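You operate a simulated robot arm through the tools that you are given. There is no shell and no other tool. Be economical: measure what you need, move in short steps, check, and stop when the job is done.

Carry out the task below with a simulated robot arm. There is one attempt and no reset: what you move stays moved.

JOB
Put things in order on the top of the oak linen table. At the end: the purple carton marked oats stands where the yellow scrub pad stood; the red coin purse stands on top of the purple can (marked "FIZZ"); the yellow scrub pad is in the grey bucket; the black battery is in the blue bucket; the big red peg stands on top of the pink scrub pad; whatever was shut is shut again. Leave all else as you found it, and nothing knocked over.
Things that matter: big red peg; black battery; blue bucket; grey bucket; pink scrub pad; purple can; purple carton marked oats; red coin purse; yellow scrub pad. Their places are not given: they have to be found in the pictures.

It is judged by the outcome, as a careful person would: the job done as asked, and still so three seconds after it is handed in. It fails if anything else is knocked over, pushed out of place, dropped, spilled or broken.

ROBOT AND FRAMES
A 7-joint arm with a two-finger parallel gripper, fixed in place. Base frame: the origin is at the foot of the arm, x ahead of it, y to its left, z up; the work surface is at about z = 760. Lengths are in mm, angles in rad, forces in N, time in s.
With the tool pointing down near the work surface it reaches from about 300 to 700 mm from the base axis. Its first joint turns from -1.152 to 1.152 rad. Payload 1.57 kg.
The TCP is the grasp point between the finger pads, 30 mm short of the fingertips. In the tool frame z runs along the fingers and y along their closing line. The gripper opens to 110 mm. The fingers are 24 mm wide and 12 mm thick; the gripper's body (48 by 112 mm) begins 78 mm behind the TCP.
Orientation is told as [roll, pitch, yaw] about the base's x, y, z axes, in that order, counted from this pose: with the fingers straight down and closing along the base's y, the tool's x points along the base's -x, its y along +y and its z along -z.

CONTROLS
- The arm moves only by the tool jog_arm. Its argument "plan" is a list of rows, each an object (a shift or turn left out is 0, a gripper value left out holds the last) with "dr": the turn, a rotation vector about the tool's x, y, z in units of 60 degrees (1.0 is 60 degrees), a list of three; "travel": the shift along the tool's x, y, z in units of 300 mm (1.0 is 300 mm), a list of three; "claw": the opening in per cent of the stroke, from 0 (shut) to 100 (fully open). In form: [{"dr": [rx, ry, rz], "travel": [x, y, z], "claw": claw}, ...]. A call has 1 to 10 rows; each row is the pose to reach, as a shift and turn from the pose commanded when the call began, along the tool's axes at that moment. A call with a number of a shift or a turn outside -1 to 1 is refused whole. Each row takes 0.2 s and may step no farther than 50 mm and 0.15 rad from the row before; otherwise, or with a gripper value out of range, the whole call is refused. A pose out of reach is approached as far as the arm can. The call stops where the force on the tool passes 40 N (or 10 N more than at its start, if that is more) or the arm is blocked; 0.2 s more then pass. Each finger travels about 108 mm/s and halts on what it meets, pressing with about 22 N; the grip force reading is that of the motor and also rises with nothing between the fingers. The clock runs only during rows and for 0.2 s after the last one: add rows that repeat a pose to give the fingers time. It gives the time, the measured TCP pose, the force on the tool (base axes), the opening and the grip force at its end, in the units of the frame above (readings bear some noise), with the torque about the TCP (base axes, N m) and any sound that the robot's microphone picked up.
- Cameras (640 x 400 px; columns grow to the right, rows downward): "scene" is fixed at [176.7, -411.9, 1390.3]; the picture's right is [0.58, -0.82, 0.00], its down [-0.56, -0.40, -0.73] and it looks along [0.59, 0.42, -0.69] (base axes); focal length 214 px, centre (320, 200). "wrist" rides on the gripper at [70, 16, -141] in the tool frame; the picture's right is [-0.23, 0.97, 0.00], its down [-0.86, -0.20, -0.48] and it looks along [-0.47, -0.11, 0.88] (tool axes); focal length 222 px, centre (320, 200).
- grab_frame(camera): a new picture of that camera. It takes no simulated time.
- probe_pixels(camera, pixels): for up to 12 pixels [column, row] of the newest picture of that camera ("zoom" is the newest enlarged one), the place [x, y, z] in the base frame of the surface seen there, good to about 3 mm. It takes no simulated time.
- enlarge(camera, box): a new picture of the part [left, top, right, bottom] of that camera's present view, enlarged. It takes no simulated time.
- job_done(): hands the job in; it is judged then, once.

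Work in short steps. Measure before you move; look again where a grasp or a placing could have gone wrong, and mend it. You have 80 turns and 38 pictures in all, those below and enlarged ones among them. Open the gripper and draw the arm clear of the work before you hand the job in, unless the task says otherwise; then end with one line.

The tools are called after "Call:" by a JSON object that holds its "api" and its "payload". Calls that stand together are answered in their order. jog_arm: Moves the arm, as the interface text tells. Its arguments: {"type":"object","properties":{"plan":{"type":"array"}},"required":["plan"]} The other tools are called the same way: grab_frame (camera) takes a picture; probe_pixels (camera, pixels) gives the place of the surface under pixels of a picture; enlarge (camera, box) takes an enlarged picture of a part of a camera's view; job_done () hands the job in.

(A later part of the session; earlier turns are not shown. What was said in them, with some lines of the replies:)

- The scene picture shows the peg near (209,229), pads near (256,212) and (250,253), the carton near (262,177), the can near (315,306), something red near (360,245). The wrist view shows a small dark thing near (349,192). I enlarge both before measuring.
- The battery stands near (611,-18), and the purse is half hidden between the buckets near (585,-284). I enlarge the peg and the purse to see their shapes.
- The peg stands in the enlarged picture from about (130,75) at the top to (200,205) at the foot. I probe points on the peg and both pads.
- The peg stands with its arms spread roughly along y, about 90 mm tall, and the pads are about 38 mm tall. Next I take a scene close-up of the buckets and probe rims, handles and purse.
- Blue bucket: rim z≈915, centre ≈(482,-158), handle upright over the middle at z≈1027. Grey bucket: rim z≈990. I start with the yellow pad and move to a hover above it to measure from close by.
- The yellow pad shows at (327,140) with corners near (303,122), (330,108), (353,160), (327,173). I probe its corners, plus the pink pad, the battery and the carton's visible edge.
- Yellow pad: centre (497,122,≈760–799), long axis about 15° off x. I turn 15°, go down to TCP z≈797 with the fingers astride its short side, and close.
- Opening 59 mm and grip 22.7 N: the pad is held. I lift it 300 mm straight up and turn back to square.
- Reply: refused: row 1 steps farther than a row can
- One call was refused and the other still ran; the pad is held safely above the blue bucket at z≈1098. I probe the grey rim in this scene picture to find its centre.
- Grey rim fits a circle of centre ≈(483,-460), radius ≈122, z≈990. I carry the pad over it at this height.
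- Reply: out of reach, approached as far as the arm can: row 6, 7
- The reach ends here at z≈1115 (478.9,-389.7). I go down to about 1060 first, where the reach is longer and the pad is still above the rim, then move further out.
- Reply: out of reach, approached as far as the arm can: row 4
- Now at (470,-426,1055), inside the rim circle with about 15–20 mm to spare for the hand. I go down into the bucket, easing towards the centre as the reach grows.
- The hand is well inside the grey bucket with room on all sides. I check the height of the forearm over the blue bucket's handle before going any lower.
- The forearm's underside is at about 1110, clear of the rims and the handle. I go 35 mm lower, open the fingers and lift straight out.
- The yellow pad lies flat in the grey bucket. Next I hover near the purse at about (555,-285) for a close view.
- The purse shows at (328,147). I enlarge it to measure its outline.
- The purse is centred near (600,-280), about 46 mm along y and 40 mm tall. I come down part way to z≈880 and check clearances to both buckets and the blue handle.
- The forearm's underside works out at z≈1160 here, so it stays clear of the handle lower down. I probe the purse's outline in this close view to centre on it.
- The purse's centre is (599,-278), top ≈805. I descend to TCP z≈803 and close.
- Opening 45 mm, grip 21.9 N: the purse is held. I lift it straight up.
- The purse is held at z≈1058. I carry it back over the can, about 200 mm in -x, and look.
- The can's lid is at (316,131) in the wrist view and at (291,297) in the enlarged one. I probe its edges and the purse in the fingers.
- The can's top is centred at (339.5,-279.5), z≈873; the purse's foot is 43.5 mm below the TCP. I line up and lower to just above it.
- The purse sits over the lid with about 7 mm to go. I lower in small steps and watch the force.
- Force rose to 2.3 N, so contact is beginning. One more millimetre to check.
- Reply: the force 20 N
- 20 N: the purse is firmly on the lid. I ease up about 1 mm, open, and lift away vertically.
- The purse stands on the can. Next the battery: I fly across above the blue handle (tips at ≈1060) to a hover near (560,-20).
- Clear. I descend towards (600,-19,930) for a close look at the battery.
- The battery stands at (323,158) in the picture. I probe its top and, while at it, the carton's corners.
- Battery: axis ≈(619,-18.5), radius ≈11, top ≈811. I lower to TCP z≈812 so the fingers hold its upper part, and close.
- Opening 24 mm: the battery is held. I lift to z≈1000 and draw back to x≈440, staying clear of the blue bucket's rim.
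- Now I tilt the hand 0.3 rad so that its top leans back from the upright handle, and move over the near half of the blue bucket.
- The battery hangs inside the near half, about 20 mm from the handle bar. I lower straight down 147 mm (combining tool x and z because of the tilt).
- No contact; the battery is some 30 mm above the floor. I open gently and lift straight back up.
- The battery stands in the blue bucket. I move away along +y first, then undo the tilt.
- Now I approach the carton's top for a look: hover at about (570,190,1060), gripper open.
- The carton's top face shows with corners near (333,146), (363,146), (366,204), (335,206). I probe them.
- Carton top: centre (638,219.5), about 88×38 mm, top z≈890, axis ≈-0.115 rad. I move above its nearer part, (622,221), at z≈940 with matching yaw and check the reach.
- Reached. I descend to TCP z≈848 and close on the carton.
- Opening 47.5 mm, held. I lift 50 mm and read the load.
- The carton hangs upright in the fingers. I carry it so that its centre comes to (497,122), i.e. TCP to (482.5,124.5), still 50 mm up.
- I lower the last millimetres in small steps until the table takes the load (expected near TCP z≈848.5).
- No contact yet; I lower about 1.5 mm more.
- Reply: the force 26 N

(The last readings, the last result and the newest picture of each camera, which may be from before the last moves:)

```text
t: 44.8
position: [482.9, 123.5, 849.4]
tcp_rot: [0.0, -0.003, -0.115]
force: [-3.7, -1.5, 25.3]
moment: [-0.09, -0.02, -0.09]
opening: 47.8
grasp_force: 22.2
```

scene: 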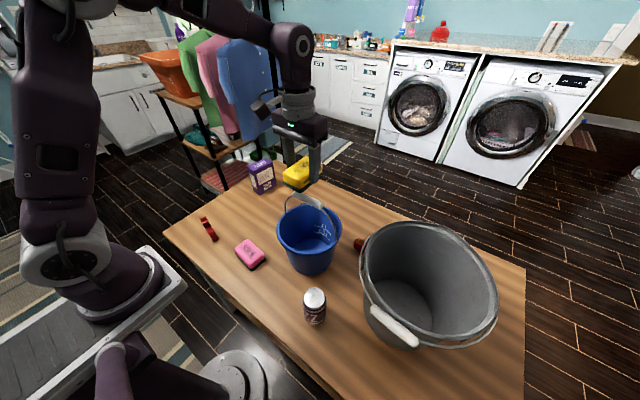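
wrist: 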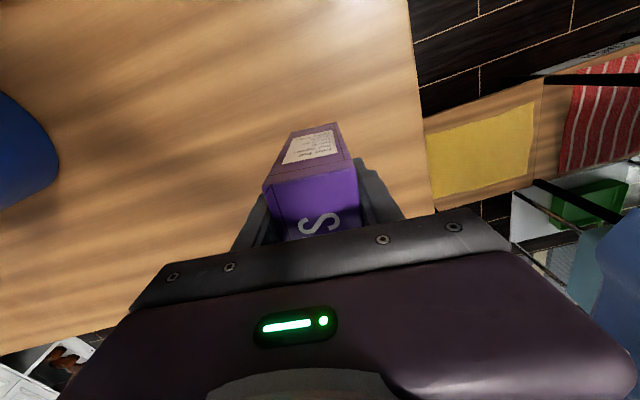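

25 N upward: the carton is on the table. I ease up 0.8 mm, open, and lift off vertically.

Call:
{"api": "jog_arm", "payload": {"plan": [{"travel": [0, 0, -0.0025]}, {"travel": [0, 0, -0.0025], "claw": 50}, {"travel": [0, 0, -0.0025], "claw": 75}, {"travel": [0, 0, -0.0025], "claw": 75}, {"travel": [0, 0, -0.1], "claw": 75}, {"travel": [0, 0, -0.25], "claw": 75}, {"travel": [0, 0, -0.4], "claw": 75}, {"travel": [0, 0, -0.55], "claw": 75}]}}

Call:
{"api": "grab_frame", "payload": {"camera": "wrist"}}

```text
t: 46.6
position: [481.9, 122.2, 1010.8]
tcp_rot: [0.001, 0.0, -0.115]
force: [0.6, 0.1, -0.1]
moment: [-0.01, 0.0, 0.0]
opening: 82.5
grasp_force: 0.1
```

```text
10 pictures are left
```

wrist: 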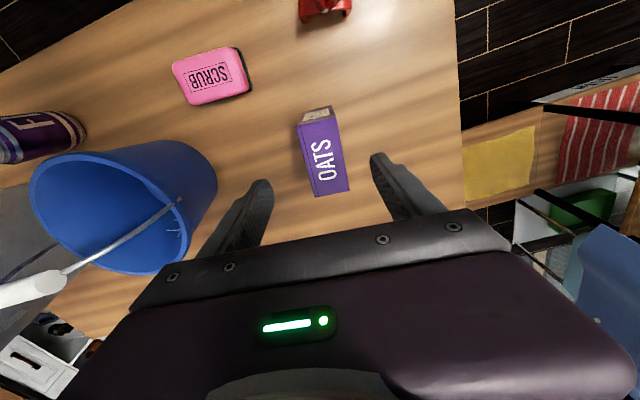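

The carton stands upright. I probe its corners for placement.

Call:
{"api": "probe_pixels", "payload": {"camera": "wrist", "pixels": [[300, 127], [332, 120], [346, 185], [317, 193], [324, 157]]}}

Call:
{"api": "jog_arm", "payload": {"plan": [{"travel": [0.1, 0.02, 0], "dr": [0, 0, -0.11]}, {"travel": [0.25, 0.04, 0], "dr": [0, 0, -0.11]}, {"travel": [0.35, 0.06, 0.06], "dr": [0, 0, -0.11]}, {"travel": [0.45, 0.1, 0.12], "dr": [0, 0, -0.11]}, {"travel": [0.47, 0.1, 0.2], "dr": [0, 0, -0.11]}]}}

Call:
{"api": "grab_frame", "payload": {"camera": "wrist"}}

```text
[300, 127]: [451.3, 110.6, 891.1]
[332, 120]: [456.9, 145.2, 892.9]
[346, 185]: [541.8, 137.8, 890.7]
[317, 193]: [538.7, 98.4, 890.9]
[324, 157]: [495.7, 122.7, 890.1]
```

```text
t: 47.8
position: [346.2, 170.0, 952.9]
tcp_rot: [0.001, -0.001, 0.0]
force: [0.0, -1.0, -0.2]
moment: [0.03, -0.01, 0.01]
opening: 82.3
grasp_force: 0.1
```

```text
9 pictures are left
```

wrist: 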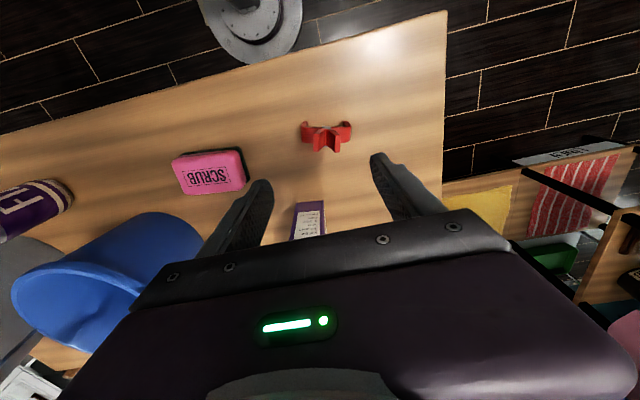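

The carton's centre is (497,123), right on the pad's old place. Now I enlarge the peg at (326,137).

Call:
{"api": "enlarge", "payload": {"camera": "wrist", "box": [294, 115, 358, 155]}}

Call:
{"api": "probe_pixels", "payload": {"camera": "wrist", "pixels": [[316, 131], [319, 148], [333, 132], [337, 149], [305, 126], [305, 135], [347, 125], [349, 133], [327, 140], [310, 131], [342, 130], [325, 135]]}}

```text
10.00 times, centred on (326, 135) of wrist
```

zoom: 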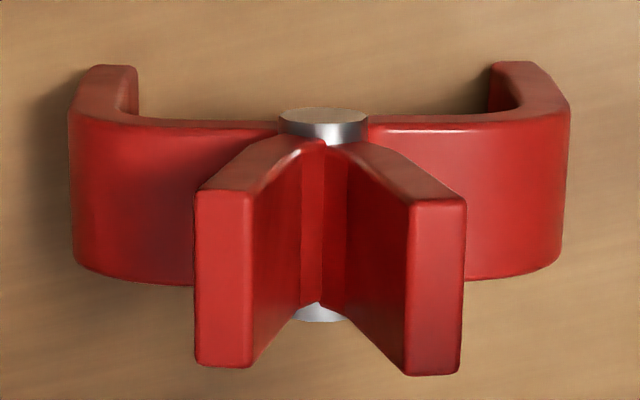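

```text
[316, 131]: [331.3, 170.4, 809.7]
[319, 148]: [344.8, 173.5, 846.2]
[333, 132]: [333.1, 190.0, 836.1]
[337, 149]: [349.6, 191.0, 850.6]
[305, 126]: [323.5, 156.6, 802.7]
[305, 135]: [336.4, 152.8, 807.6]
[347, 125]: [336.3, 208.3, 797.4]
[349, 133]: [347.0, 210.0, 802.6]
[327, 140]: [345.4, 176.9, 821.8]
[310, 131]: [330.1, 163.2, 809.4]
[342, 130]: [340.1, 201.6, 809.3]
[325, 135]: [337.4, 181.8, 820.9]
```

The enlarged view shows the peg standing on two bowed legs (outer faces at y≈148 and 214), spread axis about 12.5° off y, centre ≈(339.5,181.5). I open wide, turn -0.218 rad and descend astride the legs to z≈798.

Call:
{"api": "jog_arm", "payload": {"plan": [{"travel": [0.022, 0.038, 0.0], "dr": [0, 0, 0.104], "claw": 100}, {"travel": [0.022, 0.038, 0.1], "dr": [0, 0, 0.208], "claw": 100}, {"travel": [0.022, 0.038, 0.23], "dr": [0, 0, 0.208], "claw": 100}, {"travel": [0.022, 0.038, 0.36], "dr": [0, 0, 0.208], "claw": 100}, {"travel": [0.022, 0.038, 0.46], "dr": [0, 0, 0.208], "claw": 100}, {"travel": [0.022, 0.038, 0.515], "dr": [0, 0, 0.208], "claw": 100}]}}

Call:
{"api": "enlarge", "payload": {"camera": "wrist", "box": [200, 90, 440, 240]}}

```text
t: 49.2
position: [338.0, 181.7, 796.6]
tcp_rot: [-0.001, 0.0, -0.216]
force: [0.2, 0.1, -0.5]
moment: [0.03, -0.04, -0.02]
opening: 109.7
grasp_force: 0.1
```

```text
2.67 times, centred on (320, 165) of wrist
```

zoom: 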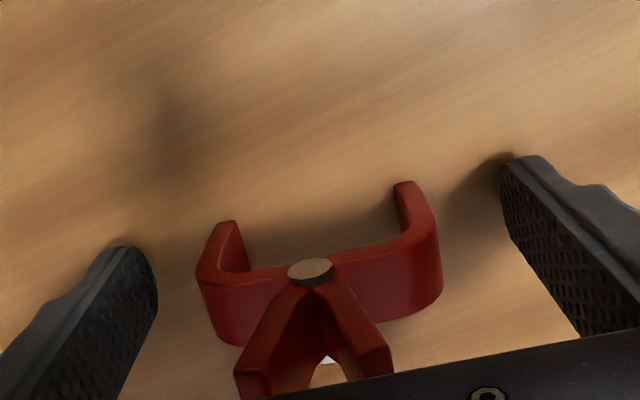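

The fingers stand symmetrically outside both legs and aligned with them. I close slowly.

Call:
{"api": "jog_arm", "payload": {"plan": [{"claw": 75}, {"claw": 65}, {"claw": 55}, {"claw": 40}, {"claw": 40}]}}

```text
t: 50.4
position: [339.1, 181.1, 796.8]
tcp_rot: [0.002, -0.001, -0.219]
force: [0.8, 0.3, 0.2]
moment: [-0.02, 0.01, 0.01]
opening: 65.4
grasp_force: 22.1
```

Opening 65.4 mm, grip firm. I lift the peg 80 mm and take a look.

Call:
{"api": "jog_arm", "payload": {"plan": [{"travel": [0, 0, -0.05]}, {"travel": [0, 0, -0.15]}, {"travel": [0, 0, -0.27]}]}}

Call:
{"api": "grab_frame", "payload": {"camera": "scene"}}

```text
t: 51.2
position: [338.1, 181.1, 878.5]
tcp_rot: [0.001, 0.001, -0.218]
force: [-0.6, 0.2, -1.3]
moment: [-0.02, 0.0, 0.0]
opening: 65.2
grasp_force: 22.3
```

```text
6 pictures are left
```

scene: 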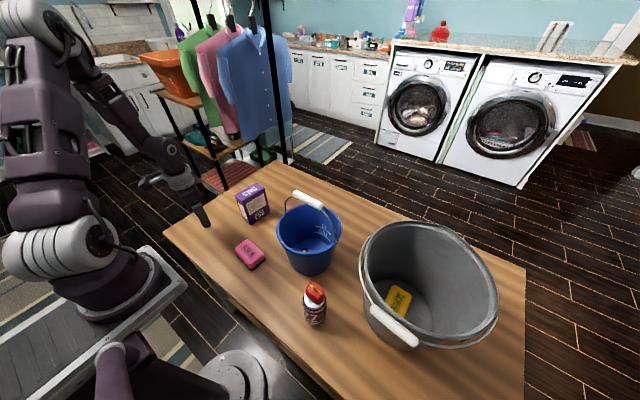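

All placed things look right. I probe the pink pad's top corners in this scene picture to get its centre.

Call:
{"api": "probe_pixels", "payload": {"camera": "scene", "pixels": [[236, 246], [246, 241], [263, 254], [253, 263], [249, 251], [234, 248], [265, 258]]}}

```text
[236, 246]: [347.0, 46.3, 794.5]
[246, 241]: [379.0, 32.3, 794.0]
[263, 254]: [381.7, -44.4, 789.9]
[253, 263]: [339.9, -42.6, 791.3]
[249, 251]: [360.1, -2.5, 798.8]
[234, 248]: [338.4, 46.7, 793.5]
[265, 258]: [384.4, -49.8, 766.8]
```

Pad centre ≈(359,1), top ≈798, long axis about 7° off y. I carry the peg above it, turning to match.

Call:
{"api": "jog_arm", "payload": {"plan": [{"travel": [-0.048, -0.143, 0]}, {"travel": [-0.097, -0.286, 0], "dr": [0, 0, -0.047]}, {"travel": [-0.145, -0.429, 0], "dr": [0, 0, -0.094]}, {"travel": [-0.193, -0.572, 0], "dr": [0, 0, -0.094]}, {"travel": [-0.193, -0.572, 0.1], "dr": [0, 0, -0.094]}]}}

Call:
{"api": "enlarge", "payload": {"camera": "wrist", "box": [200, 90, 440, 240]}}

```text
t: 52.4
position: [358.8, 0.4, 848.0]
tcp_rot: [0.0, 0.001, -0.12]
force: [-0.8, -0.5, -0.6]
moment: [0.0, -0.04, 0.02]
opening: 65.3
grasp_force: 22.3
```

```text
2.67 times, centred on (320, 165) of wrist
```

zoom: 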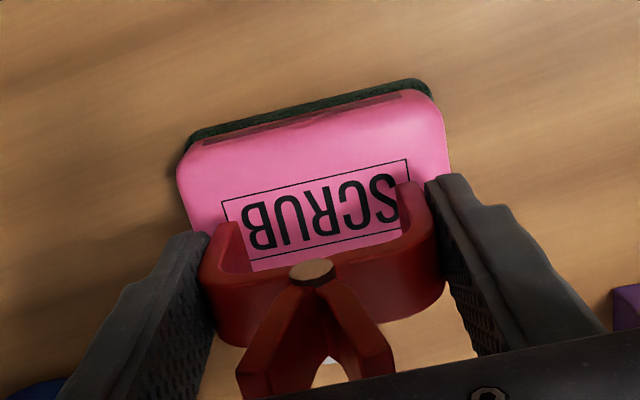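

The peg's feet line up with the printed label at the pad's middle. I lower in small steps; contact expected near z≈835.

Call:
{"api": "jog_arm", "payload": {"plan": [{"travel": [0, 0, 0.02]}, {"travel": [0, 0, 0.033]}, {"travel": [0, 0, 0.038]}, {"travel": [0, 0, 0.04]}]}}

```text
t: 53.4
position: [360.0, 1.7, 836.6]
tcp_rot: [0.001, 0.0, -0.122]
force: [-0.7, 0.9, 0.0]
moment: [0.02, 0.01, 0.04]
opening: 65.4
grasp_force: 22.0
```

No contact yet; I lower by a further 1.2 mm.

Call:
{"api": "jog_arm", "payload": {"plan": [{"travel": [0, 0, 0.002]}, {"travel": [0, 0, 0.004]}]}}

```text
t: 54.0
position: [358.7, 0.5, 836.8]
tcp_rot: [0.0, 0.001, -0.119]
force: [-0.6, 0.1, 0.6]
moment: [0.02, -0.02, -0.01]
opening: 65.1
grasp_force: 21.6
```

Still free (0.6 N); another 1.2 mm.

Call:
{"api": "jog_arm", "payload": {"plan": [{"travel": [0, 0, 0.002]}, {"travel": [0, 0, 0.004]}]}}

```text
t: 54.6
position: [359.3, 2.2, 834.8]
tcp_rot: [-0.001, -0.001, -0.119]
force: [0.1, -1.4, 20.6]
moment: [-0.05, -0.03, -0.02]
opening: 65.2
grasp_force: 21.7
```

20 N: the peg stands on the pad. I ease up 0.6 mm, open slowly and lift away vertically.

Call:
{"api": "jog_arm", "payload": {"plan": [{"travel": [0, 0, -0.002]}, {"travel": [0, 0, -0.002], "claw": 65}, {"travel": [0, 0, -0.002], "claw": 80}, {"travel": [0, 0, -0.002], "claw": 95}, {"travel": [0, 0, -0.002], "claw": 95}, {"travel": [0, 0, -0.08], "claw": 95}, {"travel": [0, 0, -0.22], "claw": 95}, {"travel": [0, 0, -0.37], "claw": 95}, {"travel": [0, 0, -0.52], "claw": 95}, {"travel": [0, 0, -0.67], "claw": 95}]}}

Call:
{"api": "grab_frame", "payload": {"camera": "wrist"}}

```text
t: 56.8
position: [360.4, 1.4, 1035.3]
tcp_rot: [0.001, 0.002, -0.121]
force: [-1.2, 0.9, -0.2]
moment: [-0.01, 0.02, 0.01]
opening: 104.5
grasp_force: 0.1
```

```text
4 pictures are left
```

wrist: 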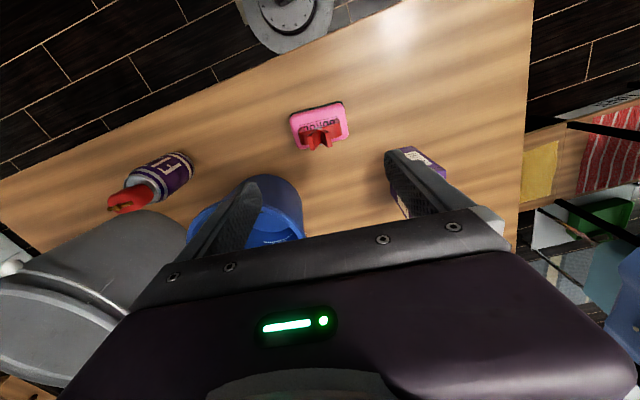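

The peg stands on the pink pad. I raise the arm back towards its start height, clear of the work, and take a last look at the whole scene.

Call:
{"api": "jog_arm", "payload": {"plan": [{"travel": [0, 0, -0.15]}, {"travel": [0, 0, -0.3]}, {"travel": [0, 0, -0.45]}, {"travel": [0, 0, -0.6]}, {"travel": [0, 0, -0.75]}]}}

Call:
{"api": "grab_frame", "payload": {"camera": "scene"}}

Call:
{"api": "enlarge", "payload": {"camera": "scene", "box": [200, 170, 440, 340]}}

```text
t: 58.0
position: [359.8, 0.4, 1259.4]
tcp_rot: [0.0, 0.0, -0.119]
force: [-0.5, 0.3, -0.3]
moment: [0.04, 0.01, 0.03]
opening: 104.4
grasp_force: 0.0
```

```text
3 pictures are left
```

scene: 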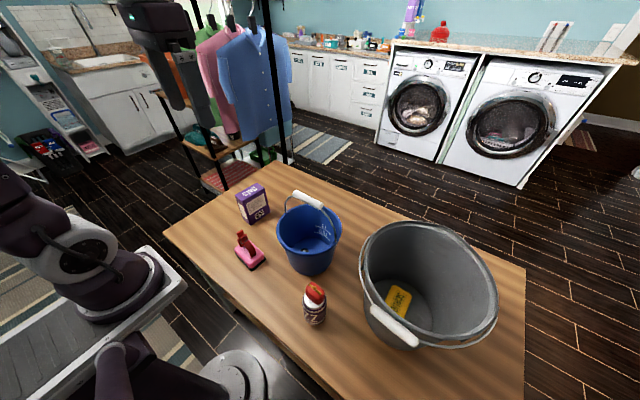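

```text
2.35 times, centred on (320, 255) of scene
```

zoom: 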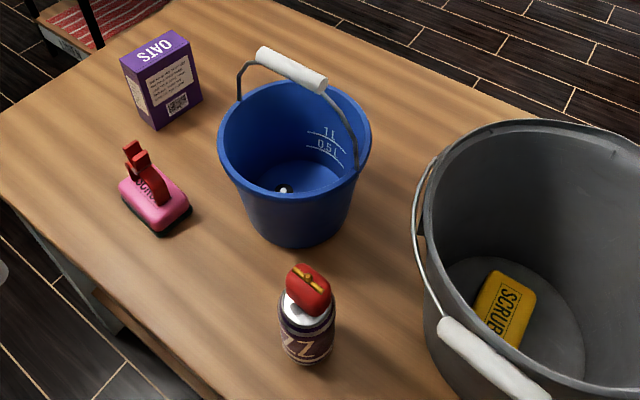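

The last picture shows every item in its place, both buckets where they were and nothing fallen; nothing was opened, so nothing needs shutting. I hand the job in.

Call:
{"api": "job_done", "payload": {}}

```text
The job is handed in.
```

The job is done and handed in: the oats carton, coin purse, yellow pad, battery and peg are all where you asked, and nothing was knocked over.
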